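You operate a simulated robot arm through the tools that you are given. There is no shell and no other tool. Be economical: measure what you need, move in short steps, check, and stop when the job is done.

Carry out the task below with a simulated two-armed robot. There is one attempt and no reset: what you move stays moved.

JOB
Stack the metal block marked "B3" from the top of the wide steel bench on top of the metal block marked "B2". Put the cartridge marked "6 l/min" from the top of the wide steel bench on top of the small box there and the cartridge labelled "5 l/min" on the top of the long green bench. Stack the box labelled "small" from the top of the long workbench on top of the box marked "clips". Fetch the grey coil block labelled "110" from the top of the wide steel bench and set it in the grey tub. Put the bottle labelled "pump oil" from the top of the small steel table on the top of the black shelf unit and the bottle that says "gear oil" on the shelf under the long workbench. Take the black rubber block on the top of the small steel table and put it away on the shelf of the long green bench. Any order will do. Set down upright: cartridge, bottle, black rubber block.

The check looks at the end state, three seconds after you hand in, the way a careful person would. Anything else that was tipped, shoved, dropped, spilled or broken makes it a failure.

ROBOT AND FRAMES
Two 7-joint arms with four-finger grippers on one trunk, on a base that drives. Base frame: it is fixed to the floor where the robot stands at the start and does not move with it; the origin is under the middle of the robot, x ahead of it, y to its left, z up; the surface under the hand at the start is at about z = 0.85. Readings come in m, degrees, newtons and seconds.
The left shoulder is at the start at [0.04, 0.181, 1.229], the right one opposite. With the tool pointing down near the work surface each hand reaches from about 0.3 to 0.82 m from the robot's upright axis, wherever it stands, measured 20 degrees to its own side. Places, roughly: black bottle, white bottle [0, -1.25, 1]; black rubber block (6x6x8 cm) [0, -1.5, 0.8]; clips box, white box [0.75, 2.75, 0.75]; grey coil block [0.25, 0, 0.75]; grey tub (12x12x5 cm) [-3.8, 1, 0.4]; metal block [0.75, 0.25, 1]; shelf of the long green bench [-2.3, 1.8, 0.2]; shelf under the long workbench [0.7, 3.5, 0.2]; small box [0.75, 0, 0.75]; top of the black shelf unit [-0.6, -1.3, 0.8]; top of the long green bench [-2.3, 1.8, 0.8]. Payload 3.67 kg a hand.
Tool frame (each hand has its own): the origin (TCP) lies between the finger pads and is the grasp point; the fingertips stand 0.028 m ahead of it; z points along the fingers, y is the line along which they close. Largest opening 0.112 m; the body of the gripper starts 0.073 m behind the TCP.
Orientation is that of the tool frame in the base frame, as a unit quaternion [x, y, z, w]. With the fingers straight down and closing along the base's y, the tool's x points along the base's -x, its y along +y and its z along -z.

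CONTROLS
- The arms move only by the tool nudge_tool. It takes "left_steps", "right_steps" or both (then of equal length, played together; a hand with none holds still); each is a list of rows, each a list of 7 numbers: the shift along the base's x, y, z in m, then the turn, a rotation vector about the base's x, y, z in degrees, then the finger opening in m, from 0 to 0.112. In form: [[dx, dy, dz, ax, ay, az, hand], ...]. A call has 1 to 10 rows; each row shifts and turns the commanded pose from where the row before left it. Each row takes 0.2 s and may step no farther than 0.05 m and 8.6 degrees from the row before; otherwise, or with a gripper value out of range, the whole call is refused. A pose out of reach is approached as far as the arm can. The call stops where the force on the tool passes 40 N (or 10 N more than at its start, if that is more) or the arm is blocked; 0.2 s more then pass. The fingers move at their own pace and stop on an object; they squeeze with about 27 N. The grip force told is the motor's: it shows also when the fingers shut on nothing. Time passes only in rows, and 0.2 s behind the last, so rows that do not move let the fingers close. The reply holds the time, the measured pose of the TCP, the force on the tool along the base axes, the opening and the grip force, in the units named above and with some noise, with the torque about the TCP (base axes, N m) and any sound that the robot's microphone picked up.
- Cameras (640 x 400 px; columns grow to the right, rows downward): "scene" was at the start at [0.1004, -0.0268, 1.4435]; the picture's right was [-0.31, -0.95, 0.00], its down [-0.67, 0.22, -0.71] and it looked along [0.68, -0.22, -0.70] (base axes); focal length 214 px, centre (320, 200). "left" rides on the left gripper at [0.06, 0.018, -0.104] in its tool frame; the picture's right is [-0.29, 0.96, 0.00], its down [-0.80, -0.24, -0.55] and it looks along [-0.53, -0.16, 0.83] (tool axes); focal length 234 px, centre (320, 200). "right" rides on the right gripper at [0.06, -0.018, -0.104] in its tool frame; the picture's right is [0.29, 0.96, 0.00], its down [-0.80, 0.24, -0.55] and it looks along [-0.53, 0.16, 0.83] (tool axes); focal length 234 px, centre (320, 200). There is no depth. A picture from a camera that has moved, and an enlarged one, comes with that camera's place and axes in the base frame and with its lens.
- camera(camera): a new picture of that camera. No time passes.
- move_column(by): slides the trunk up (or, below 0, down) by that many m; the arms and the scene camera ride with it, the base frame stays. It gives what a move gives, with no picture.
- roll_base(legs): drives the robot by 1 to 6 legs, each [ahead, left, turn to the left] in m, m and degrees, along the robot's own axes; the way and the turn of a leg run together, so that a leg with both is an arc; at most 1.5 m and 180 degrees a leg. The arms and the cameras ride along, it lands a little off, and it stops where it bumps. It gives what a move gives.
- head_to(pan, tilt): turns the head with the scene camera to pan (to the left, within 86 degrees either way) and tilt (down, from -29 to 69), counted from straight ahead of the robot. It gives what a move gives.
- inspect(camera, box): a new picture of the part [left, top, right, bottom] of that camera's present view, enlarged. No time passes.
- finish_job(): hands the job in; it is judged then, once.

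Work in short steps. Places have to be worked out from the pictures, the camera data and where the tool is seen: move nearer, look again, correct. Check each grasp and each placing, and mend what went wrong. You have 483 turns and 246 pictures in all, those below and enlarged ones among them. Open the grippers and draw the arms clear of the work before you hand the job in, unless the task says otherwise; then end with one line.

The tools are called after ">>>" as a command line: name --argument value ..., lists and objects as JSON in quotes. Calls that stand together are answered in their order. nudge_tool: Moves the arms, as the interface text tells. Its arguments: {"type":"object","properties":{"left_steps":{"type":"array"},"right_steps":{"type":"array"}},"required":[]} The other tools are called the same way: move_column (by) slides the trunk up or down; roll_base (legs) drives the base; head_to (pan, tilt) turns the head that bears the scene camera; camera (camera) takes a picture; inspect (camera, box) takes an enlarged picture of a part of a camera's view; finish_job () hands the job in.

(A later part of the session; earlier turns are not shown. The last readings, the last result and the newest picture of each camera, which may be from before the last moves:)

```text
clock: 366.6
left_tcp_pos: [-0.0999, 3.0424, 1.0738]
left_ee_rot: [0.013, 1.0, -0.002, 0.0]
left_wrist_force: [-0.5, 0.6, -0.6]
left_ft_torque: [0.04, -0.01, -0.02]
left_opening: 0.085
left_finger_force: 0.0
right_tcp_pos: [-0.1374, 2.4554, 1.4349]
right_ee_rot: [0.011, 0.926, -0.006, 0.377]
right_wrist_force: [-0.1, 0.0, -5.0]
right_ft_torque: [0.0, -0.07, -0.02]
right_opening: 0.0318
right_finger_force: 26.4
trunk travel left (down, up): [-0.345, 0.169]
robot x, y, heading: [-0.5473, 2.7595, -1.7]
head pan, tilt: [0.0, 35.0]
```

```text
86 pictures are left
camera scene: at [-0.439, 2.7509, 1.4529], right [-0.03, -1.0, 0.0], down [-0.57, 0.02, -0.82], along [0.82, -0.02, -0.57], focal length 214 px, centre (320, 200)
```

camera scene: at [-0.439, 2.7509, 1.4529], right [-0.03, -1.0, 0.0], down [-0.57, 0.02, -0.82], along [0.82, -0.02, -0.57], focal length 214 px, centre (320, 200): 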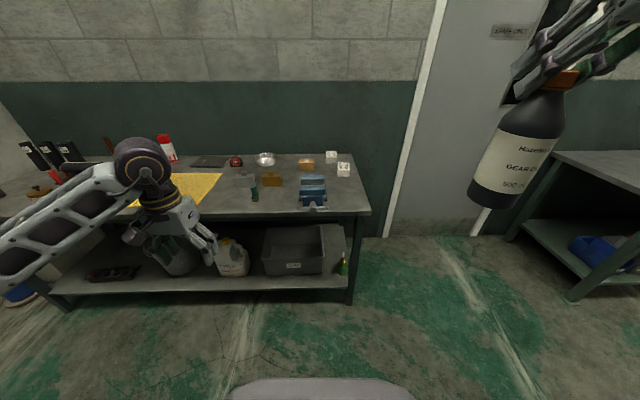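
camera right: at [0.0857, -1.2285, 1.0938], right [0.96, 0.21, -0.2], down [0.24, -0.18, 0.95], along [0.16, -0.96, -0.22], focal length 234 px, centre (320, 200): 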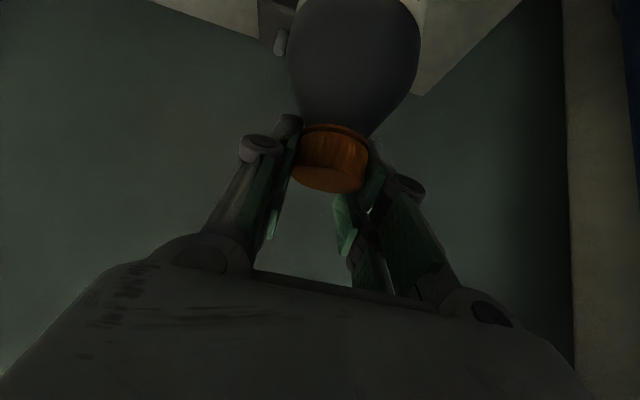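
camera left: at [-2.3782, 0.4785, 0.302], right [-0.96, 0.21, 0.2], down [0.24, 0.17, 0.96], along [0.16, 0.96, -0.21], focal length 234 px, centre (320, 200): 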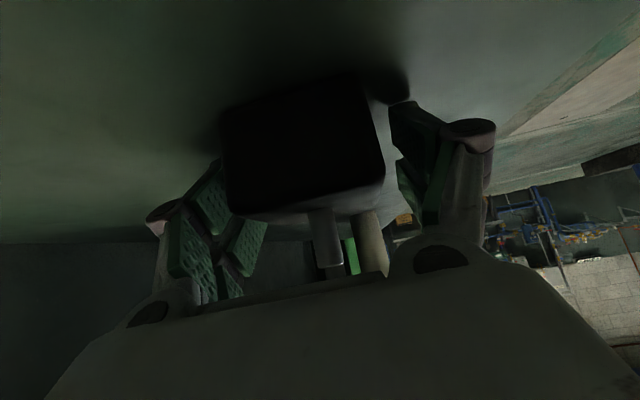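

>>> inspect --camera "scene" --box '[20, 210, 380, 320]'

>>> inspect --camera "scene" --box '[220, 130, 380, 220]'

```text
1.78 times, centred on (200, 265) of scene
camera zoom: at [-0.439, 2.7509, 1.4529], right [-0.03, -1.0, 0.0], down [-0.57, 0.02, -0.82], along [0.82, -0.02, -0.57], focal length 381 px, centre (533, 84)
```

zoom: 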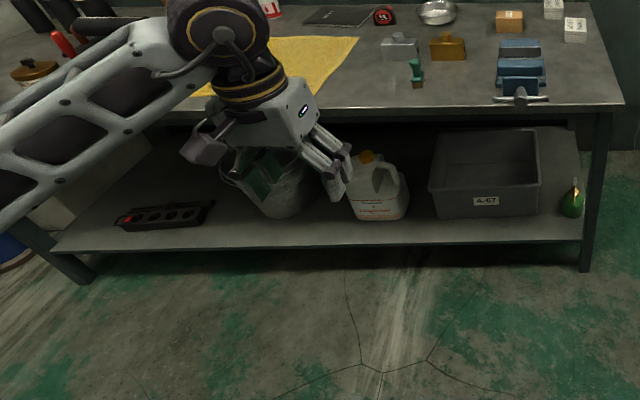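

```text
4.00 times, centred on (300, 175) of scene
camera zoom: at [-0.439, 2.7509, 1.4529], right [-0.03, -1.0, 0.0], down [-0.57, 0.02, -0.82], along [0.82, -0.02, -0.57], focal length 858 px, centre (400, 300)
```

zoom: 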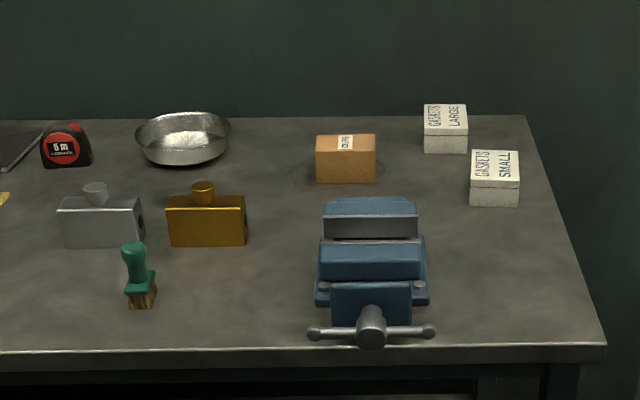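

The only roomy gap on the shelf seems to be between the waste bin and the black strip (y≈3.92). Drive left to view it and align the right hand.

>>> roll_base --legs '[[0, 0, 1.6], [0, 0.8, 0], [0, 0.77, 0]]'

>>> head_to --pan -30 --tilt 42

>>> camera --camera "scene"

```text
clock: 375.2
left_tcp_pos: [-0.0952, 4.6131, 1.0734]
left_ee_rot: [0.006, 1.0, -0.003, 0.0]
left_wrist_force: [0.1, -0.4, -0.1]
left_ft_torque: [-0.03, -0.04, 0.0]
left_opening: 0.0852
left_finger_force: 0.0
right_tcp_pos: [-0.1247, 4.0266, 1.4349]
right_ee_rot: [0.004, 0.926, -0.002, 0.377]
right_wrist_force: [-0.3, -0.1, -3.9]
right_ft_torque: [0.0, -0.05, 0.0]
right_opening: 0.0316
right_finger_force: 27.1
trunk travel left (down, up): [-0.345, 0.169]
robot x, y, heading: [-0.5414, 4.3211, -0.6]
head pan, tilt: [0.0, 35.0]
```

```text
clock: 376.2
left_tcp_pos: [-0.0944, 4.6142, 1.0736]
left_ee_rot: [0.005, 1.0, -0.003, -0.001]
left_wrist_force: [-0.2, -0.2, 0.1]
left_ft_torque: [-0.01, 0.0, 0.03]
left_opening: 0.0851
left_finger_force: 0.2
right_tcp_pos: [-0.1248, 4.0269, 1.4349]
right_ee_rot: [0.004, 0.926, -0.003, 0.377]
right_wrist_force: [0.2, -0.6, -4.5]
right_ft_torque: [0.0, -0.06, 0.01]
right_opening: 0.0318
right_finger_force: 26.9
trunk travel left (down, up): [-0.345, 0.169]
robot x, y, heading: [-0.537, 4.324, -0.6]
head pan, tilt: [-30.0, 42.0]
```

```text
83 pictures are left
camera scene: at [-0.4458, 4.2764, 1.4424], right [-0.51, -0.86, 0.0], down [-0.58, 0.34, -0.74], along [0.64, -0.38, -0.67], focal length 214 px, centre (320, 200)
```

scene: 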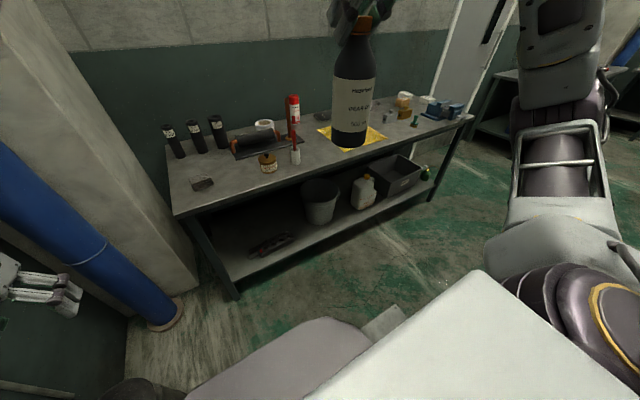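

>>> inspect --camera "scene" --box '[190, 160, 430, 300]'

```text
2.67 times, centred on (310, 230) of scene
camera zoom: at [-0.4458, 4.2764, 1.4424], right [-0.51, -0.86, 0.0], down [-0.58, 0.34, -0.74], along [0.64, -0.38, -0.67], focal length 572 px, centre (347, 120)
```

zoom: 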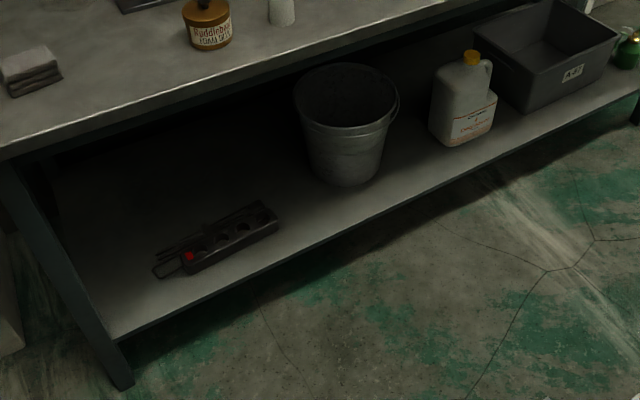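

Free gap at about (0.46,3.865) between strip and bin. Lower the trunk and extend the right hand in free space in front of the bench, then down.

>>> move_column --by -0.34

>>> nudge_tool --right_steps '[[0.0386, -0.0157, 0, 0, 0, 0, 0.02], [0.0386, -0.0157, 0, 0, 0, 0, 0.02], [0.0386, -0.0157, 0, 0, 0, 0, 0.02], [0.0386, -0.0157, 0, 0, 0, 0, 0.02], [0.0386, -0.0157, 0, 0, 0, 0, 0.02], [0.0386, -0.0157, 0, 0, 0, 0, 0.02], [0.0386, -0.0157, 0, 0, 0, 0, 0.02], [0, 0, 0, 0, 0, 0, 0.02]]'

>>> nudge_tool --right_steps '[[0, 0, -0.04, 0, 0, 0, 0.02], [0, 0, -0.04, 0, 0, 0, 0.02], [0, 0, -0.04, 0, 0, 0, 0.02], [0, 0, -0.04, 0, 0, 0, 0.02], [0, 0, -0.04, 0, 0, 0, 0.02], [0, 0, -0.04, 0, 0, 0, 0.02], [0, 0, -0.04, 0, 0, 0, 0.02], [0, 0, -0.04, 0, 0, 0, 0.02], [0, 0, -0.04, 0, 0, 0, 0.02], [0, 0, 0, 0, 0, 0, 0.02]]'

>>> camera --camera "right"

>>> camera --camera "scene"

```text
clock: 379.0
left_tcp_pos: [-0.0432, 4.6544, 0.7613]
left_ee_rot: [0.012, 0.999, 0.004, 0.033]
left_wrist_force: [2.5, 8.9, -0.4]
left_ft_torque: [-0.7, 0.24, 0.02]
left_opening: 0.0846
left_finger_force: 0.0
right_tcp_pos: [-0.1118, 4.0735, 1.1259]
right_ee_rot: [0.015, 0.917, -0.021, 0.397]
right_wrist_force: [3.6, 9.0, -9.2]
right_ft_torque: [-0.26, -0.05, -0.49]
right_opening: 0.032
right_finger_force: 26.6
trunk travel left (down, up): [-0.03, 0.484]
robot x, y, heading: [-0.5162, 4.319, -3.6]
head pan, tilt: [-30.0, 42.0]
stopped: the arm was blocked; the commanded pose is now the measured one
```

```text
clock: 380.8
left_tcp_pos: [-0.0709, 4.6467, 0.7823]
left_ee_rot: [-0.001, 0.999, 0.017, 0.035]
left_wrist_force: [-0.1, -0.7, 0.3]
left_ft_torque: [0.04, 0.02, 0.0]
left_opening: 0.0847
left_finger_force: 0.0
right_tcp_pos: [0.1422, 3.9317, 1.127]
right_ee_rot: [0.017, 0.921, -0.014, 0.389]
right_wrist_force: [1.5, -0.3, -5.4]
right_ft_torque: [0.0, -0.04, -0.03]
right_opening: 0.0318
right_finger_force: 26.8
trunk travel left (down, up): [-0.03, 0.484]
robot x, y, heading: [-0.5291, 4.3234, -2.7]
head pan, tilt: [-30.0, 42.0]
```

```text
clock: 383.0
left_tcp_pos: [-0.0834, 4.6515, 0.7787]
left_ee_rot: [-0.009, 0.999, 0.015, 0.029]
left_wrist_force: [0.4, 0.2, -0.3]
left_ft_torque: [0.0, 0.01, 0.0]
left_opening: 0.0849
left_finger_force: 0.0
right_tcp_pos: [0.1471, 3.9545, 0.7653]
right_ee_rot: [0.007, 0.921, -0.01, 0.388]
right_wrist_force: [-0.9, -0.2, -5.2]
right_ft_torque: [0.02, -0.05, 0.01]
right_opening: 0.0316
right_finger_force: 27.1
trunk travel left (down, up): [-0.03, 0.484]
robot x, y, heading: [-0.5285, 4.3247, -1.1]
head pan, tilt: [-30.0, 42.0]
```

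```text
81 pictures are left
camera right: at [0.0311, 3.9384, 0.7955], right [-0.18, 0.96, -0.22], down [0.16, 0.25, 0.95], along [0.97, 0.14, -0.2], focal length 234 px, centre (320, 200)
```

right: 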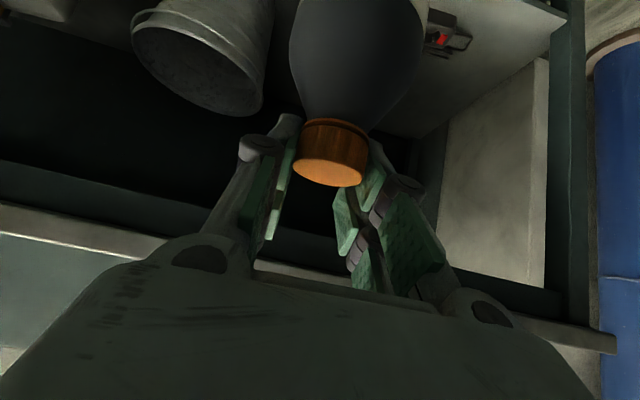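

```text
80 pictures are left
camera scene: at [-0.4459, 4.2336, 1.1291], right [-0.52, -0.85, -0.04], down [-0.57, 0.38, -0.73], along [0.64, -0.36, -0.68], focal length 214 px, centre (320, 200)
```

scene: 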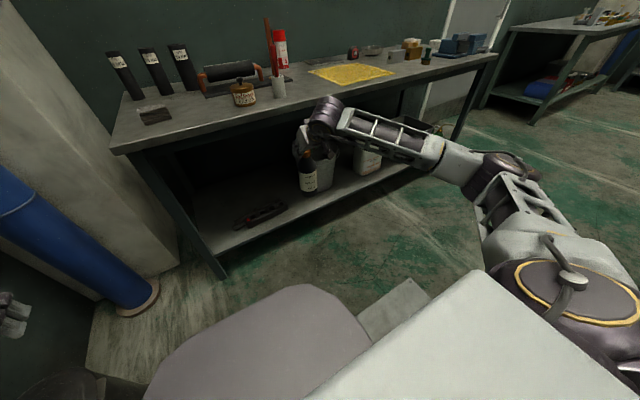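

The column move was blocked on the left side – I check what the left arm is touching.

>>> head_to --pan 75 --tilt 40

>>> camera --camera "scene"

```text
clock: 384.8
left_tcp_pos: [-0.0865, 4.6528, 0.7778]
left_ee_rot: [-0.011, 0.999, 0.013, 0.03]
left_wrist_force: [-0.1, -1.2, -0.2]
left_ft_torque: [-0.01, 0.0, -0.01]
left_opening: 0.0852
left_finger_force: 0.1
right_tcp_pos: [0.1469, 3.9565, 0.764]
right_ee_rot: [0.005, 0.922, -0.009, 0.388]
right_wrist_force: [0.6, 1.2, -4.8]
right_ft_torque: [0.02, -0.05, 0.02]
right_opening: 0.0317
right_finger_force: 27.7
trunk travel left (down, up): [-0.03, 0.484]
robot x, y, heading: [-0.5361, 4.3245, -0.8]
head pan, tilt: [75.0, 40.0]
```

```text
79 pictures are left
camera scene: at [-0.4957, 4.3588, 1.1369], right [0.96, -0.28, -0.01], down [-0.17, -0.59, -0.79], along [0.22, 0.76, -0.61], focal length 214 px, centre (320, 200)
```

scene: 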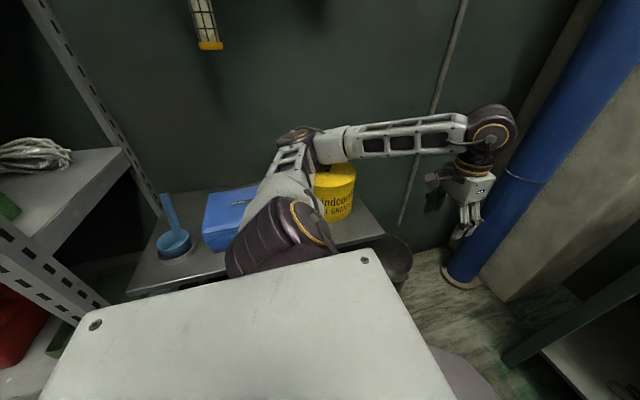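

The left elbow has come down onto the wall shelf's items. Raise the trunk at once and inspect.

>>> move_column --by 0.15

>>> camera --camera "scene"

```text
clock: 386.6
left_tcp_pos: [-0.0661, 4.6457, 0.9086]
left_ee_rot: [0.012, 1.0, -0.007, 0.018]
left_wrist_force: [1.0, -0.1, -0.3]
left_ft_torque: [-0.02, 0.01, 0.04]
left_opening: 0.0848
left_finger_force: 0.2
right_tcp_pos: [0.1516, 3.9538, 0.9154]
right_ee_rot: [0.014, 0.923, -0.024, 0.384]
right_wrist_force: [-0.6, 0.1, -5.7]
right_ft_torque: [0.02, -0.06, -0.01]
right_opening: 0.0318
right_finger_force: 26.7
trunk travel left (down, up): [-0.18, 0.334]
robot x, y, heading: [-0.522, 4.3265, -2.7]
head pan, tilt: [75.0, 40.0]
```

```text
78 pictures are left
camera scene: at [-0.4771, 4.4018, 1.2815], right [0.95, -0.3, 0.0], down [-0.19, -0.61, -0.77], along [0.23, 0.73, -0.64], focal length 214 px, centre (320, 200)
```

scene: 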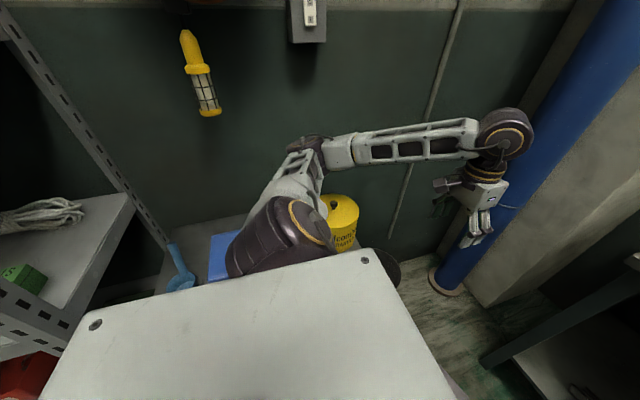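

Items still stand. Drive away to the right, then take a closer look at that shelf.

>>> move_column --by 0.1

>>> roll_base --legs '[[-0.05, -0.3, 2.7]]'

>>> camera --camera "scene"

```text
clock: 387.9
left_tcp_pos: [-0.0659, 4.6453, 1.0083]
left_ee_rot: [0.012, 1.0, -0.006, 0.018]
left_wrist_force: [-0.9, -0.4, -0.1]
left_ft_torque: [0.03, 0.03, -0.02]
left_opening: 0.0851
left_finger_force: 0.1
right_tcp_pos: [0.1523, 3.9531, 1.016]
right_ee_rot: [0.013, 0.923, -0.024, 0.384]
right_wrist_force: [-0.8, -0.6, -5.0]
right_ft_torque: [0.0, -0.07, -0.01]
right_opening: 0.0318
right_finger_force: 27.2
trunk travel left (down, up): [-0.28, 0.234]
robot x, y, heading: [-0.5296, 4.3231, -2.4]
head pan, tilt: [75.0, 40.0]
```

```text
clock: 390.2
left_tcp_pos: [-0.0879, 4.2993, 1.0158]
left_ee_rot: [-0.014, 1.0, 0.002, 0.02]
left_wrist_force: [0.4, -0.8, 0.5]
left_ft_torque: [0.09, 0.07, 0.0]
left_opening: 0.0852
left_finger_force: 0.1
right_tcp_pos: [0.1654, 3.6178, 1.0086]
right_ee_rot: [-0.006, 0.923, -0.005, 0.384]
right_wrist_force: [-0.4, 0.1, -5.4]
right_ft_torque: [0.03, -0.05, 0.05]
right_opening: 0.0319
right_finger_force: 26.9
trunk travel left (down, up): [-0.28, 0.234]
robot x, y, heading: [-0.5297, 3.9758, 0.5]
head pan, tilt: [75.0, 40.0]
stopped in leg 1: the robot was blocked; the commanded pose is now the measured one
```

```text
77 pictures are left
camera scene: at [-0.487, 4.0684, 1.3819], right [0.97, -0.25, 0.0], down [-0.16, -0.63, -0.76], along [0.19, 0.73, -0.65], focal length 214 px, centre (320, 200)
```

scene: 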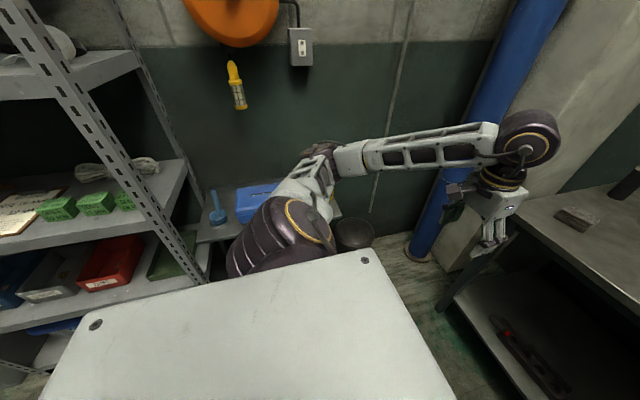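

>>> inspect --camera "scene" --box '[180, 160, 400, 280]'

>>> head_to --pan -75 --tilt 50

>>> camera --camera "scene"

```text
2.91 times, centred on (290, 220) of scene
camera zoom: at [-0.487, 4.0684, 1.3819], right [0.97, -0.25, 0.0], down [-0.16, -0.63, -0.76], along [0.19, 0.73, -0.65], focal length 624 px, centre (407, 142)
```

zoom: 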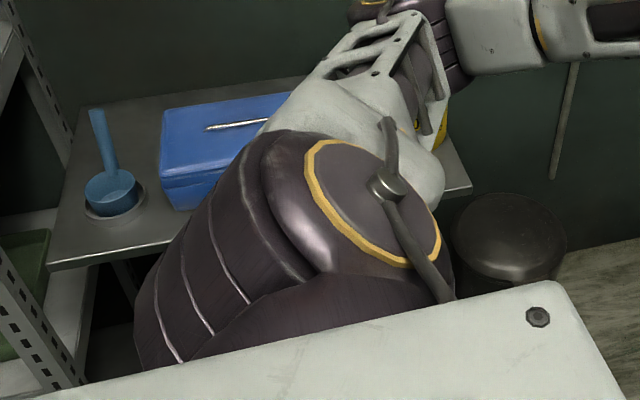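

```text
clock: 392.5
left_tcp_pos: [-0.0872, 4.3011, 1.0133]
left_ee_rot: [-0.016, 1.0, 0.002, 0.019]
left_wrist_force: [0.2, 0.0, 0.0]
left_ft_torque: [0.02, -0.01, -0.01]
left_opening: 0.0849
left_finger_force: 0.0
right_tcp_pos: [0.1695, 3.6203, 1.0101]
right_ee_rot: [-0.009, 0.923, -0.005, 0.385]
right_wrist_force: [0.4, -0.3, -4.5]
right_ft_torque: [-0.01, -0.03, -0.01]
right_opening: 0.032
right_finger_force: 27.1
trunk travel left (down, up): [-0.28, 0.234]
robot x, y, heading: [-0.5302, 3.9712, 0.6]
head pan, tilt: [-75.0, 50.0]
```

```text
75 pictures are left
camera scene: at [-0.4852, 3.9108, 1.3695], right [-0.96, -0.27, 0.0], down [-0.21, 0.73, -0.65], along [0.17, -0.63, -0.76], focal length 214 px, centre (320, 200)
```

scene: 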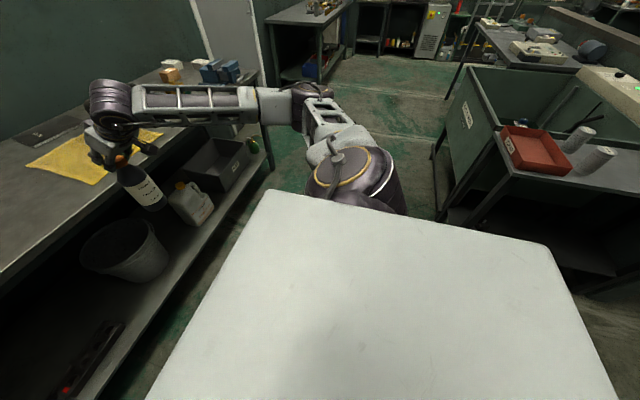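

The items on that wall table look upright. I'll place the bottle from a different base pose (heading +30°, further right) so the left arm stays clear of that table. Retract the right hand and reposition.

>>> nudge_tool --right_steps '[[-0.03, 0.03, 0.02, 0, 0, 0, 0.02], [-0.03, 0.03, 0.02, 0, 0, 0, 0.02], [-0.03, 0.03, 0.02, 0, 0, 0, 0.02], [-0.03, 0.03, 0.02, 0, 0, 0, 0.02], [-0.03, 0.03, 0.02, 0, 0, 0, 0.02], [0, 0, 0, 0, 0, 0, 0.02]]'

>>> roll_base --legs '[[0, -0.4, 0], [0, 0, 29.4]]'

>>> head_to --pan -5 --tilt 45

>>> camera --camera "scene"

```text
clock: 393.9
left_tcp_pos: [-0.0868, 4.3007, 1.0151]
left_ee_rot: [-0.016, 1.0, 0.003, 0.02]
left_wrist_force: [-0.5, -0.1, 0.4]
left_ft_torque: [0.02, -0.01, -0.01]
left_opening: 0.0849
left_finger_force: 0.0
right_tcp_pos: [0.0179, 3.7725, 1.109]
right_ee_rot: [-0.009, 0.922, -0.005, 0.386]
right_wrist_force: [0.9, -0.1, -4.8]
right_ft_torque: [-0.02, -0.06, -0.03]
right_opening: 0.0322
right_finger_force: 27.1
trunk travel left (down, up): [-0.28, 0.234]
robot x, y, heading: [-0.527, 3.972, 0.7]
head pan, tilt: [-75.0, 50.0]
```

```text
clock: 398.1
left_tcp_pos: [-0.2971, 4.0738, 1.0157]
left_ee_rot: [-0.269, 0.963, 0.008, 0.018]
left_wrist_force: [-0.5, -0.7, 0.3]
left_ft_torque: [-0.04, -0.01, 0.0]
left_opening: 0.0852
left_finger_force: 0.0
right_tcp_pos: [0.0517, 3.6654, 1.1093]
right_ee_rot: [-0.241, 0.891, 0.092, 0.373]
right_wrist_force: [-0.2, 0.9, -4.9]
right_ft_torque: [0.07, -0.05, -0.03]
right_opening: 0.0317
right_finger_force: 27.0
trunk travel left (down, up): [-0.28, 0.234]
robot x, y, heading: [-0.5225, 3.5737, 29.8]
head pan, tilt: [-75.0, 50.0]
```

```text
clock: 399.5
left_tcp_pos: [-0.3025, 4.0822, 1.0126]
left_ee_rot: [-0.268, 0.963, 0.003, 0.02]
left_wrist_force: [-0.6, -0.9, -0.3]
left_ft_torque: [-0.02, 0.02, 0.02]
left_opening: 0.085
left_finger_force: 0.2
right_tcp_pos: [0.0459, 3.6737, 1.1101]
right_ee_rot: [-0.244, 0.89, 0.089, 0.375]
right_wrist_force: [0.8, 0.0, -4.0]
right_ft_torque: [0.08, -0.01, 0.03]
right_opening: 0.0318
right_finger_force: 26.9
trunk travel left (down, up): [-0.28, 0.234]
robot x, y, heading: [-0.5224, 3.5733, 30.0]
head pan, tilt: [-5.0, 45.0]
```

```text
74 pictures are left
camera scene: at [-0.4225, 3.6011, 1.3755], right [0.42, -0.91, -0.01], down [-0.65, -0.29, -0.71], along [0.64, 0.3, -0.71], focal length 214 px, centre (320, 200)
```

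scene: 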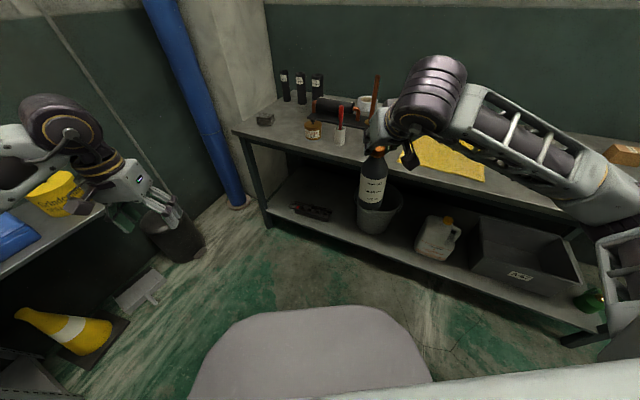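

All items (cone, bin, tub) are upright. Extend the right hand, lower the trunk and the hand in free space in front of the bench.

>>> nudge_tool --right_steps '[[0.03, 0.017, 0, 0, 0, 0, 0.02], [0.03, 0.017, 0, 0, 0, 0, 0.02], [0.03, 0.017, 0, 0, 0, 0, 0.02], [0.03, 0.018, 0, 0, 0, 0, 0.02], [0, 0, 0, 0, 0, 0, 0.02]]'

>>> move_column --by -0.15

>>> head_to --pan 60 --tilt 45

>>> camera --camera "scene"

```text
clock: 400.7
left_tcp_pos: [-0.3021, 4.082, 1.0116]
left_ee_rot: [-0.268, 0.963, 0.004, 0.02]
left_wrist_force: [0.1, 0.0, -0.4]
left_ft_torque: [0.05, 0.0, -0.01]
left_opening: 0.0851
left_finger_force: 0.1
right_tcp_pos: [0.1671, 3.7421, 1.1092]
right_ee_rot: [-0.243, 0.89, 0.089, 0.375]
right_wrist_force: [-0.3, -0.9, -4.8]
right_ft_torque: [0.03, -0.08, 0.01]
right_opening: 0.0319
right_finger_force: 26.5
trunk travel left (down, up): [-0.28, 0.234]
robot x, y, heading: [-0.5219, 3.5718, 30.1]
head pan, tilt: [-5.0, 45.0]
```

```text
clock: 402.4
left_tcp_pos: [-0.3019, 4.0843, 0.8615]
left_ee_rot: [-0.268, 0.963, 0.004, 0.021]
left_wrist_force: [0.4, -0.2, -0.1]
left_ft_torque: [-0.01, -0.02, -0.01]
left_opening: 0.0852
left_finger_force: 0.1
right_tcp_pos: [0.1652, 3.7427, 0.9598]
right_ee_rot: [-0.242, 0.89, 0.088, 0.375]
right_wrist_force: [0.0, 0.9, -5.7]
right_ft_torque: [0.05, -0.02, 0.02]
right_opening: 0.0318
right_finger_force: 27.1
trunk travel left (down, up): [-0.13, 0.384]
robot x, y, heading: [-0.5238, 3.5718, 30.0]
head pan, tilt: [-5.0, 45.0]
```

```text
clock: 403.8
left_tcp_pos: [-0.3015, 4.0834, 0.8615]
left_ee_rot: [-0.268, 0.963, 0.005, 0.02]
left_wrist_force: [-0.2, -0.1, 0.2]
left_ft_torque: [-0.05, -0.03, 0.02]
left_opening: 0.0851
left_finger_force: 0.1
right_tcp_pos: [0.1661, 3.7426, 0.9598]
right_ee_rot: [-0.243, 0.89, 0.088, 0.375]
right_wrist_force: [-0.9, -0.2, -4.4]
right_ft_torque: [0.03, -0.05, -0.03]
right_opening: 0.0318
right_finger_force: 27.2
trunk travel left (down, up): [-0.13, 0.384]
robot x, y, heading: [-0.5197, 3.5749, 30.0]
head pan, tilt: [60.0, 45.0]
```

```text
73 pictures are left
camera scene: at [-0.4966, 3.6499, 1.2263], right [1.0, 0.0, -0.01], down [-0.01, -0.7, -0.71], along [0.0, 0.71, -0.7], focal length 214 px, centre (320, 200)
```

scene: 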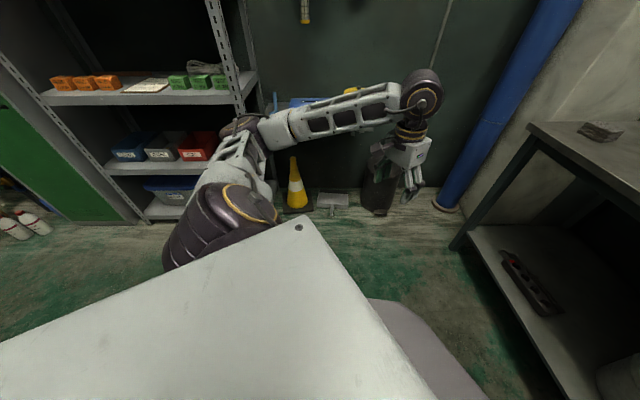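

Left side is clear. Continue down.

>>> move_column --by -0.12

>>> nudge_tool --right_steps '[[0, 0, -0.04, 0, 0, 0, 0.02], [0, 0, -0.04, 0, 0, 0, 0.02], [0, 0, -0.04, 0, 0, 0, 0.02], [0, 0, -0.04, 0, 0, 0, 0.02], [0, 0, -0.04, 0, 0, 0, 0.02], [0, 0, -0.04, 0, 0, 0, 0.02], [0, 0, -0.04, 0, 0, 0, 0.02], [0, 0, -0.04, 0, 0, 0, 0.02], [0, 0, -0.03, 0, 0, 0, 0.02], [0, 0, 0, 0, 0, 0, 0.02]]'

>>> head_to --pan -10 --tilt 45

>>> camera --camera "scene"

>>> camera --camera "right"

```text
clock: 405.3
left_tcp_pos: [-0.3014, 4.0832, 0.7423]
left_ee_rot: [-0.268, 0.963, 0.003, 0.02]
left_wrist_force: [0.8, -0.4, -0.1]
left_ft_torque: [0.0, -0.03, -0.02]
left_opening: 0.0852
left_finger_force: 0.1
right_tcp_pos: [0.1661, 3.7432, 0.84]
right_ee_rot: [-0.243, 0.89, 0.089, 0.375]
right_wrist_force: [-1.2, 0.0, -6.1]
right_ft_torque: [0.05, -0.05, -0.01]
right_opening: 0.0319
right_finger_force: 26.9
trunk travel left (down, up): [-0.01, 0.504]
robot x, y, heading: [-0.5221, 3.5698, 30.0]
head pan, tilt: [60.0, 45.0]
```

```text
clock: 407.5
left_tcp_pos: [-0.3023, 4.0835, 0.7427]
left_ee_rot: [-0.268, 0.963, 0.005, 0.021]
left_wrist_force: [0.2, 0.2, -0.6]
left_ft_torque: [-0.02, -0.02, -0.01]
left_opening: 0.0851
left_finger_force: 0.1
right_tcp_pos: [0.1668, 3.7438, 0.4894]
right_ee_rot: [-0.243, 0.89, 0.089, 0.375]
right_wrist_force: [0.0, 0.9, -4.3]
right_ft_torque: [0.04, -0.05, 0.03]
right_opening: 0.0319
right_finger_force: 27.6
trunk travel left (down, up): [-0.01, 0.504]
robot x, y, heading: [-0.5222, 3.5722, 29.9]
head pan, tilt: [60.0, 45.0]
```

```text
clock: 408.9
left_tcp_pos: [-0.3026, 4.0836, 0.7412]
left_ee_rot: [-0.268, 0.963, 0.003, 0.02]
left_wrist_force: [0.5, -0.3, 0.0]
left_ft_torque: [0.03, -0.02, -0.01]
left_opening: 0.0849
left_finger_force: 0.0
right_tcp_pos: [0.166, 3.7434, 0.4889]
right_ee_rot: [-0.243, 0.89, 0.089, 0.375]
right_wrist_force: [-0.9, 0.5, -4.3]
right_ft_torque: [0.03, -0.04, -0.03]
right_opening: 0.0317
right_finger_force: 26.6
trunk travel left (down, up): [-0.01, 0.504]
robot x, y, heading: [-0.523, 3.5721, 30.2]
head pan, tilt: [-10.0, 45.0]
```

```text
72 pictures are left
camera scene: at [-0.4211, 3.5975, 1.1058], right [0.34, -0.94, -0.01], down [-0.67, -0.23, -0.71], along [0.66, 0.25, -0.71], focal length 214 px, centre (320, 200)
```

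scene: 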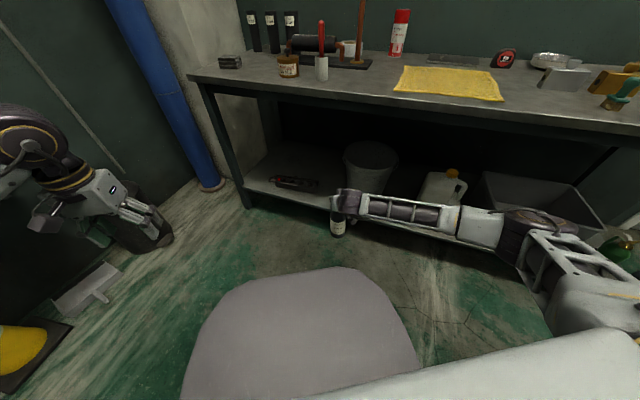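

```text
71 pictures are left
camera right: at [0.0743, 3.6702, 0.5211], right [-0.65, 0.72, -0.23], down [0.01, 0.31, 0.95], along [0.76, 0.62, -0.21], focal length 234 px, centre (320, 200)
```

right: 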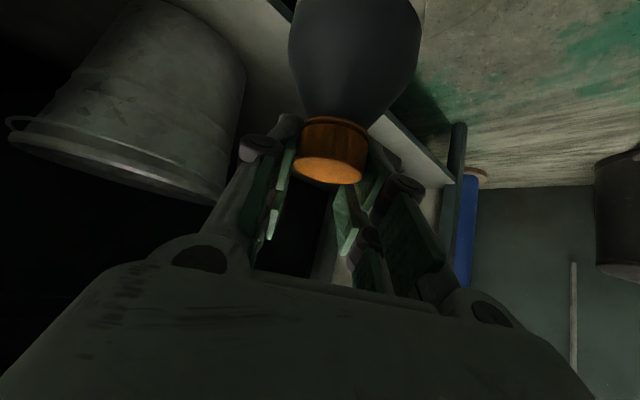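

Aligned: target (0.445,3.885) is 0.31 m straight ahead. Drive in carefully.

>>> roll_base --legs '[[0, -0.014, 0], [0.2, 0, 0]]'

>>> camera --camera "right"

>>> camera --camera "scene"

```text
clock: 410.6
left_tcp_pos: [-0.2129, 4.1002, 0.7361]
left_ee_rot: [-0.278, 0.96, -0.003, 0.022]
left_wrist_force: [-0.1, -0.3, 0.6]
left_ft_torque: [0.09, -0.02, 0.01]
left_opening: 0.0852
left_finger_force: 0.0
right_tcp_pos: [0.2647, 3.7652, 0.4859]
right_ee_rot: [-0.257, 0.887, 0.084, 0.374]
right_wrist_force: [1.1, -0.5, -3.9]
right_ft_torque: [0.03, 0.01, 0.03]
right_opening: 0.0318
right_finger_force: 27.2
trunk travel left (down, up): [-0.01, 0.504]
robot x, y, heading: [-0.4182, 3.5734, 31.3]
head pan, tilt: [-10.0, 45.0]
stopped in leg 2: the robot was blocked; the commanded pose is now the measured one
```

```text
70 pictures are left
camera right: at [0.1745, 3.691, 0.5199], right [-0.67, 0.7, -0.25], down [0.0, 0.33, 0.94], along [0.75, 0.63, -0.22], focal length 234 px, centre (320, 200)
```

right: 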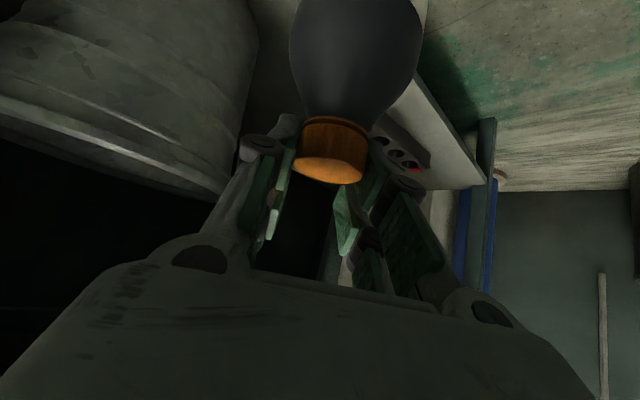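

```text
69 pictures are left
camera scene: at [-0.316, 3.5987, 1.1059], right [0.36, -0.93, -0.01], down [-0.66, -0.25, -0.71], along [0.66, 0.27, -0.71], focal length 214 px, centre (320, 200)
```

scene: 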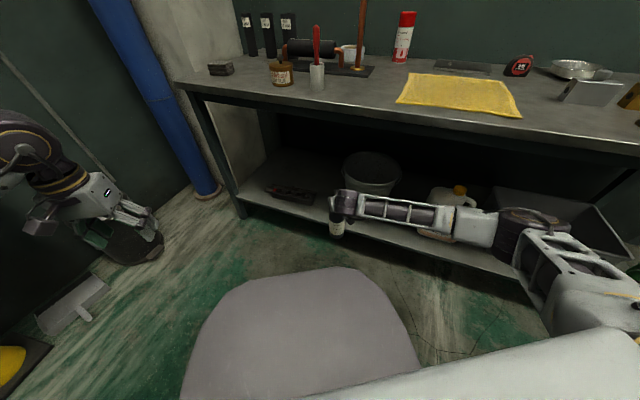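

Something blocked the base. Look at the right elbow region.

>>> head_to --pan -50 --tilt 45

>>> camera --camera "scene"

```text
clock: 411.7
left_tcp_pos: [-0.2112, 4.1011, 0.735]
left_ee_rot: [-0.278, 0.96, -0.004, 0.022]
left_wrist_force: [-0.2, -0.2, -0.6]
left_ft_torque: [0.0, 0.0, 0.03]
left_opening: 0.0852
left_finger_force: 0.1
right_tcp_pos: [0.2659, 3.7663, 0.4859]
right_ee_rot: [-0.256, 0.888, 0.082, 0.373]
right_wrist_force: [-0.8, -0.3, -4.7]
right_ft_torque: [0.03, -0.08, 0.05]
right_opening: 0.032
right_finger_force: 27.3
trunk travel left (down, up): [-0.01, 0.504]
robot x, y, heading: [-0.4176, 3.576, 31.3]
head pan, tilt: [-50.0, 45.0]
```

```text
68 pictures are left
camera scene: at [-0.3145, 3.5461, 1.1052], right [-0.32, -0.95, -0.01], down [-0.67, 0.23, -0.7], along [0.67, -0.22, -0.71], focal length 214 px, centre (320, 200)
```

scene: 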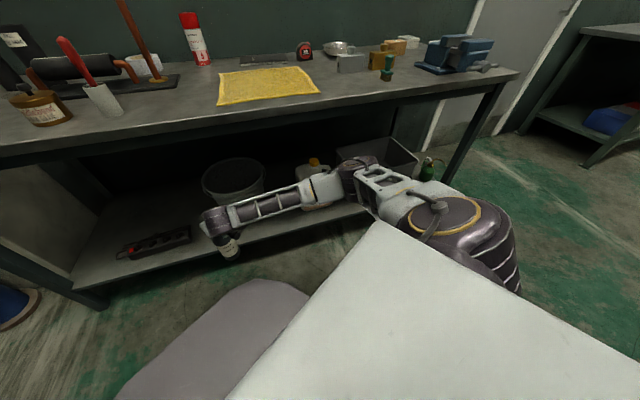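

Nothing visibly touches the bench. Try a small backward move and then forward again to see whether the base is free.

>>> roll_base --legs '[[-0.06, 0, 0]]'

>>> head_to --pan 30 --tilt 69

>>> camera --camera "scene"

```text
clock: 412.6
left_tcp_pos: [-0.2708, 4.0489, 0.7362]
left_ee_rot: [-0.283, 0.959, -0.005, 0.022]
left_wrist_force: [0.0, 0.3, 0.0]
left_ft_torque: [-0.04, -0.11, -0.01]
left_opening: 0.0852
left_finger_force: 0.0
right_tcp_pos: [0.21, 3.7172, 0.4888]
right_ee_rot: [-0.26, 0.886, 0.084, 0.374]
right_wrist_force: [0.2, 0.0, -4.6]
right_ft_torque: [-0.01, -0.01, -0.07]
right_opening: 0.0321
right_finger_force: 26.9
trunk travel left (down, up): [-0.01, 0.504]
robot x, y, heading: [-0.4712, 3.5192, 31.4]
head pan, tilt: [-50.0, 45.0]
```

```text
clock: 414.2
left_tcp_pos: [-0.2731, 4.0537, 0.733]
left_ee_rot: [-0.283, 0.959, -0.009, 0.023]
left_wrist_force: [-0.3, -0.1, -0.1]
left_ft_torque: [0.0, -0.02, -0.02]
left_opening: 0.0851
left_finger_force: 0.1
right_tcp_pos: [0.2077, 3.7227, 0.4897]
right_ee_rot: [-0.262, 0.886, 0.08, 0.375]
right_wrist_force: [-0.3, 0.2, -5.0]
right_ft_torque: [0.03, 0.0, -0.01]
right_opening: 0.0321
right_finger_force: 27.2
trunk travel left (down, up): [-0.01, 0.504]
robot x, y, heading: [-0.4683, 3.5206, 31.9]
head pan, tilt: [30.0, 68.8]
```

```text
67 pictures are left
camera scene: at [-0.4188, 3.5661, 1.0774], right [0.88, -0.47, -0.01], down [-0.44, -0.82, -0.37], along [0.17, 0.33, -0.93], focal length 214 px, centre (320, 200)
```

scene: 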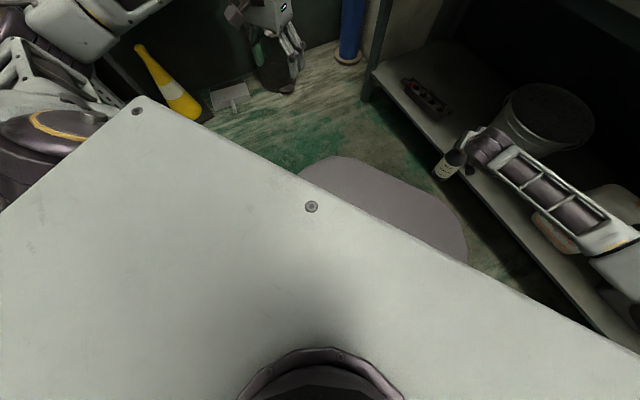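

>>> roll_base --legs '[[0, 0.05, 0]]'

>>> roll_base --legs '[[0, 0, -17]]'

```text
clock: 415.1
left_tcp_pos: [-0.2897, 4.1051, 0.7323]
left_ee_rot: [-0.278, 0.96, -0.008, 0.021]
left_wrist_force: [2.2, -0.8, 0.3]
left_ft_torque: [0.1, 0.1, -0.01]
left_opening: 0.0849
left_finger_force: 0.0
right_tcp_pos: [0.1863, 3.7705, 0.4859]
right_ee_rot: [-0.258, 0.888, 0.08, 0.373]
right_wrist_force: [0.3, -2.1, -4.7]
right_ft_torque: [0.09, -0.06, 0.12]
right_opening: 0.0318
right_finger_force: 27.3
trunk travel left (down, up): [-0.01, 0.504]
robot x, y, heading: [-0.4929, 3.5715, 31.4]
head pan, tilt: [30.0, 68.8]
```

```text
clock: 416.6
left_tcp_pos: [-0.1467, 4.0278, 0.7275]
left_ee_rot: [-0.134, 0.991, -0.016, 0.021]
left_wrist_force: [-0.5, -0.3, 0.3]
left_ft_torque: [0.01, -0.01, 0.02]
left_opening: 0.085
left_finger_force: 0.0
right_tcp_pos: [0.2093, 3.5639, 0.488]
right_ee_rot: [-0.125, 0.916, 0.017, 0.381]
right_wrist_force: [-0.2, -0.4, -5.6]
right_ft_torque: [0.03, -0.02, 0.0]
right_opening: 0.0321
right_finger_force: 27.5
trunk travel left (down, up): [-0.01, 0.504]
robot x, y, heading: [-0.4998, 3.5688, 14.1]
head pan, tilt: [30.0, 68.8]
```

Base moves freely at this heading (14°). Shift left 0.25 m, then check both sides before driving in.

>>> roll_base --legs '[[0, 0.252, 0]]'

>>> head_to --pan 60 --tilt 45

>>> camera --camera "scene"

```text
clock: 418.4
left_tcp_pos: [-0.2123, 4.2803, 0.723]
left_ee_rot: [-0.132, 0.991, -0.023, 0.022]
left_wrist_force: [0.4, 0.8, 0.3]
left_ft_torque: [-0.05, -0.01, 0.01]
left_opening: 0.0852
left_finger_force: 0.0
right_tcp_pos: [0.1464, 3.8143, 0.4903]
right_ee_rot: [-0.128, 0.915, 0.012, 0.383]
right_wrist_force: [-0.2, 0.3, -4.6]
right_ft_torque: [0.04, -0.01, -0.04]
right_opening: 0.0321
right_finger_force: 26.8
trunk travel left (down, up): [-0.01, 0.504]
robot x, y, heading: [-0.5572, 3.8136, 14.3]
head pan, tilt: [30.0, 68.8]
```

```text
clock: 419.4
left_tcp_pos: [-0.2051, 4.2808, 0.7174]
left_ee_rot: [-0.133, 0.991, -0.022, 0.018]
left_wrist_force: [0.0, -0.3, -0.3]
left_ft_torque: [0.0, 0.02, 0.04]
left_opening: 0.0847
left_finger_force: 0.0
right_tcp_pos: [0.15, 3.8142, 0.4813]
right_ee_rot: [-0.127, 0.917, 0.011, 0.378]
right_wrist_force: [-0.5, -0.3, -5.2]
right_ft_torque: [0.07, -0.06, 0.01]
right_opening: 0.032
right_finger_force: 26.8
trunk travel left (down, up): [-0.01, 0.504]
robot x, y, heading: [-0.5576, 3.8136, 14.2]
head pan, tilt: [60.0, 45.0]
```

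```text
66 pictures are left
camera scene: at [-0.5276, 3.8937, 1.1067], right [0.96, -0.27, 0.01], down [-0.19, -0.68, -0.71], along [0.2, 0.68, -0.7], focal length 214 px, centre (320, 200)
```

scene: 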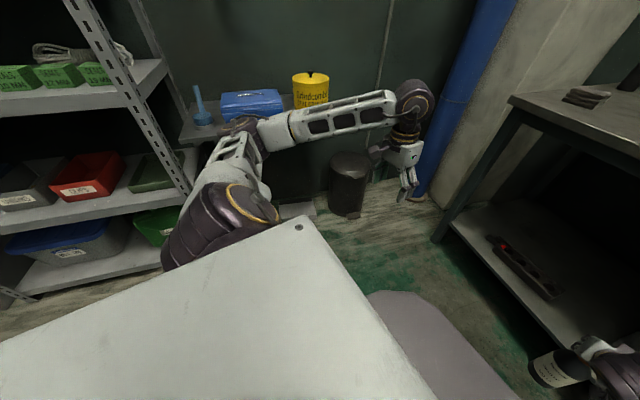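

Left arm is clear of the table. Drive straight ahead 0.2 m.

>>> roll_base --legs '[[0.2, 0, 0]]'

>>> camera --camera "right"

```text
clock: 421.0
left_tcp_pos: [-0.0173, 4.3535, 0.7135]
left_ee_rot: [-0.141, 0.99, -0.024, 0.015]
left_wrist_force: [0.7, 0.5, -0.4]
left_ft_torque: [-0.08, 0.06, -0.03]
left_opening: 0.0852
left_finger_force: 0.0
right_tcp_pos: [0.3447, 3.8917, 0.4788]
right_ee_rot: [-0.136, 0.917, 0.013, 0.375]
right_wrist_force: [-0.8, 0.7, -6.2]
right_ft_torque: [0.01, -0.1, -0.03]
right_opening: 0.0319
right_finger_force: 27.2
trunk travel left (down, up): [-0.01, 0.504]
robot x, y, heading: [-0.3665, 3.8822, 15.5]
head pan, tilt: [60.0, 45.0]
```

```text
65 pictures are left
camera right: at [0.2382, 3.8456, 0.5142], right [-0.45, 0.85, -0.27], down [0.1, 0.35, 0.93], along [0.89, 0.39, -0.24], focal length 234 px, centre (320, 200)
```

right: 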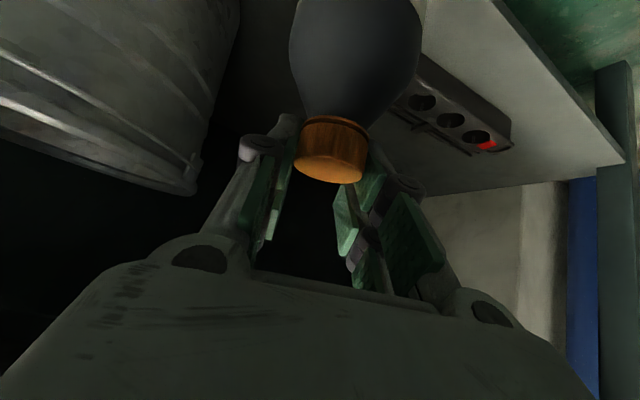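

Well placed. Last 0.1 m ahead with a 2.5 cm shift right.

>>> roll_base --legs '[[0.1, -0.025, -1]]'

>>> camera --camera "right"

>>> head_to --pan -10 --tilt 45

>>> camera --camera "scene"

```text
clock: 422.2
left_tcp_pos: [0.0869, 4.3429, 0.7196]
left_ee_rot: [-0.131, 0.991, -0.021, 0.02]
left_wrist_force: [0.5, -0.1, -0.1]
left_ft_torque: [0.01, 0.02, -0.02]
left_opening: 0.0848
left_finger_force: 0.0
right_tcp_pos: [0.4432, 3.8776, 0.4856]
right_ee_rot: [-0.127, 0.916, 0.011, 0.381]
right_wrist_force: [1.4, -0.6, -5.3]
right_ft_torque: [0.1, -0.07, -0.02]
right_opening: 0.0318
right_finger_force: 27.0
trunk travel left (down, up): [-0.01, 0.504]
robot x, y, heading: [-0.2636, 3.878, 13.9]
head pan, tilt: [60.0, 45.0]
```

```text
64 pictures are left
camera right: at [0.3352, 3.8334, 0.5186], right [-0.43, 0.86, -0.27], down [0.1, 0.35, 0.93], along [0.9, 0.37, -0.23], focal length 234 px, centre (320, 200)
```

right: 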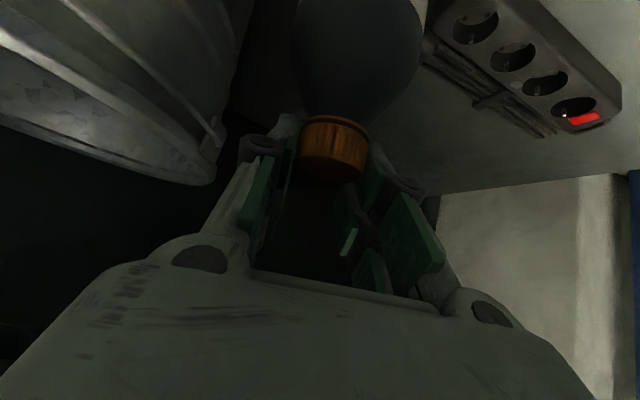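

```text
clock: 423.6
left_tcp_pos: [0.0795, 4.3408, 0.7234]
left_ee_rot: [-0.131, 0.991, -0.021, 0.026]
left_wrist_force: [0.1, 0.2, 0.0]
left_ft_torque: [-0.01, -0.01, 0.01]
left_opening: 0.0851
left_finger_force: 0.0
right_tcp_pos: [0.4368, 3.8763, 0.4928]
right_ee_rot: [-0.126, 0.914, 0.012, 0.386]
right_wrist_force: [0.7, 0.6, -4.9]
right_ft_torque: [0.01, -0.05, 0.02]
right_opening: 0.032
right_finger_force: 26.7
trunk travel left (down, up): [-0.01, 0.504]
robot x, y, heading: [-0.2625, 3.8825, 13.9]
head pan, tilt: [-10.0, 45.0]
```

```text
63 pictures are left
camera scene: at [-0.1466, 3.8925, 1.1047], right [0.07, -1.0, 0.0], down [-0.71, -0.05, -0.7], along [0.7, 0.05, -0.72], focal length 214 px, centre (320, 200)
```

scene: 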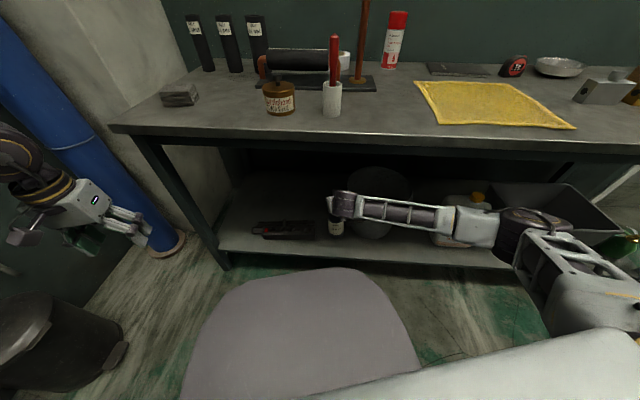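

Bottle is over the shelf gap. Lower it gradually.

>>> nudge_tool --right_steps '[[0.004, 0, -0.02, 0, 0, 0, 0.02], [0, 0, -0.02, 0, 0, 0, 0.02], [0, 0, 0, 0, 0, 0, 0.02]]'

>>> inspect --camera "scene" --box '[270, 180, 430, 270]'

```text
clock: 424.4
left_tcp_pos: [0.0797, 4.3418, 0.7251]
left_ee_rot: [-0.13, 0.991, -0.021, 0.025]
left_wrist_force: [0.5, 0.5, 0.0]
left_ft_torque: [0.0, 0.04, -0.03]
left_opening: 0.0849
left_finger_force: 0.2
right_tcp_pos: [0.4425, 3.8766, 0.4521]
right_ee_rot: [-0.127, 0.913, 0.012, 0.386]
right_wrist_force: [0.3, 0.1, -5.5]
right_ft_torque: [0.06, -0.03, 0.03]
right_opening: 0.0319
right_finger_force: 27.2
trunk travel left (down, up): [-0.01, 0.504]
robot x, y, heading: [-0.2665, 3.8798, 14.0]
head pan, tilt: [-10.0, 45.0]
```

```text
4.00 times, centred on (350, 225) of scene
camera zoom: at [-0.1467, 3.8924, 1.1047], right [0.07, -1.0, 0.0], down [-0.71, -0.05, -0.7], along [0.7, 0.05, -0.72], focal length 858 px, centre (200, 100)
```

zoom: 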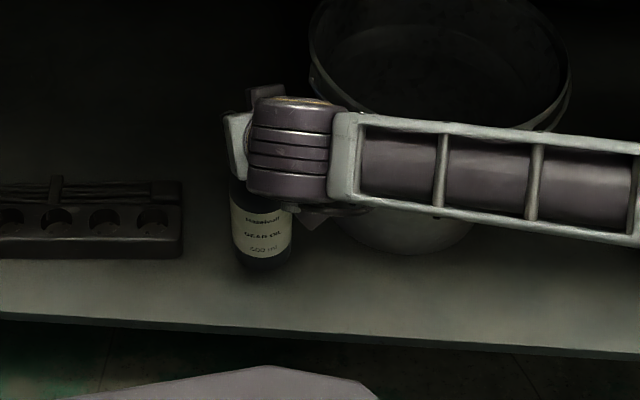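

>>> nudge_tool --right_steps '[[0, 0, -0.01, 0, 0, 0, 0.02], [0, 0, -0.01, 0, 0, 0, 0.02], [0, 0, 0, 0, 0, 0, 0.02]]'

>>> nudge_tool --right_steps '[[0, 0, -0.004, 0, 0, 0, 0.02], [0, 0, -0.004, 0, 0, 0, 0.02], [0, 0, 0, 0, 0, 0, 0.02]]'

```text
clock: 425.2
left_tcp_pos: [0.079, 4.3412, 0.7238]
left_ee_rot: [-0.131, 0.991, -0.021, 0.026]
left_wrist_force: [0.5, -0.2, 0.4]
left_ft_torque: [-0.01, 0.02, -0.02]
left_opening: 0.0851
left_finger_force: 0.0
right_tcp_pos: [0.4424, 3.8751, 0.4319]
right_ee_rot: [-0.126, 0.914, 0.011, 0.386]
right_wrist_force: [0.3, -0.6, -4.9]
right_ft_torque: [0.04, -0.06, 0.0]
right_opening: 0.032
right_finger_force: 27.1
trunk travel left (down, up): [-0.01, 0.504]
robot x, y, heading: [-0.2657, 3.883, 14.4]
head pan, tilt: [-10.0, 45.0]
```

```text
clock: 426.0
left_tcp_pos: [0.0797, 4.3413, 0.7247]
left_ee_rot: [-0.13, 0.991, -0.021, 0.025]
left_wrist_force: [0.2, 0.0, 0.1]
left_ft_torque: [-0.01, 0.01, 0.0]
left_opening: 0.085
left_finger_force: 0.0
right_tcp_pos: [0.4423, 3.8765, 0.4255]
right_ee_rot: [-0.126, 0.914, 0.012, 0.386]
right_wrist_force: [-0.3, -0.3, -5.0]
right_ft_torque: [0.02, -0.07, -0.01]
right_opening: 0.032
right_finger_force: 27.4
trunk travel left (down, up): [-0.01, 0.504]
robot x, y, heading: [-0.2597, 3.8838, 14.2]
head pan, tilt: [-10.0, 45.0]
```

>>> nudge_tool --right_steps '[[0, 0, -0.004, 0, 0, 0, 0.02], [0, 0, -0.004, 0, 0, 0, 0.02], [0, 0, 0, 0, 0, 0, 0.02]]'

>>> nudge_tool --right_steps '[[0, 0, -0.003, 0, 0, 0, 0.02], [0, 0, -0.002, 0, 0, 0, 0.02], [0, 0, 0, 0, 0, 0, 0.02]]'

```text
clock: 426.8
left_tcp_pos: [0.0792, 4.34, 0.725]
left_ee_rot: [-0.131, 0.991, -0.021, 0.026]
left_wrist_force: [-0.2, -0.1, 1.3]
left_ft_torque: [-0.03, -0.01, 0.0]
left_opening: 0.0848
left_finger_force: 0.0
right_tcp_pos: [0.4423, 3.8766, 0.4172]
right_ee_rot: [-0.127, 0.913, 0.013, 0.387]
right_wrist_force: [-0.5, -0.4, 2.5]
right_ft_torque: [0.08, 0.26, 0.03]
right_opening: 0.0319
right_finger_force: 27.8
trunk travel left (down, up): [-0.01, 0.504]
robot x, y, heading: [-0.2651, 3.8787, 14.2]
head pan, tilt: [-10.0, 45.0]
```

```text
clock: 427.6
left_tcp_pos: [0.0779, 4.3413, 0.7248]
left_ee_rot: [-0.131, 0.991, -0.021, 0.028]
left_wrist_force: [1.0, -0.9, -0.3]
left_ft_torque: [-0.01, 0.01, 0.0]
left_opening: 0.0849
left_finger_force: 0.1
right_tcp_pos: [0.4424, 3.8759, 0.4162]
right_ee_rot: [-0.126, 0.912, 0.011, 0.39]
right_wrist_force: [0.2, -3.9, 31.9]
right_ft_torque: [-0.23, -0.02, 0.05]
right_opening: 0.0316
right_finger_force: 27.4
trunk travel left (down, up): [-0.01, 0.504]
robot x, y, heading: [-0.2638, 3.8789, 14.1]
head pan, tilt: [-10.0, 45.0]
```

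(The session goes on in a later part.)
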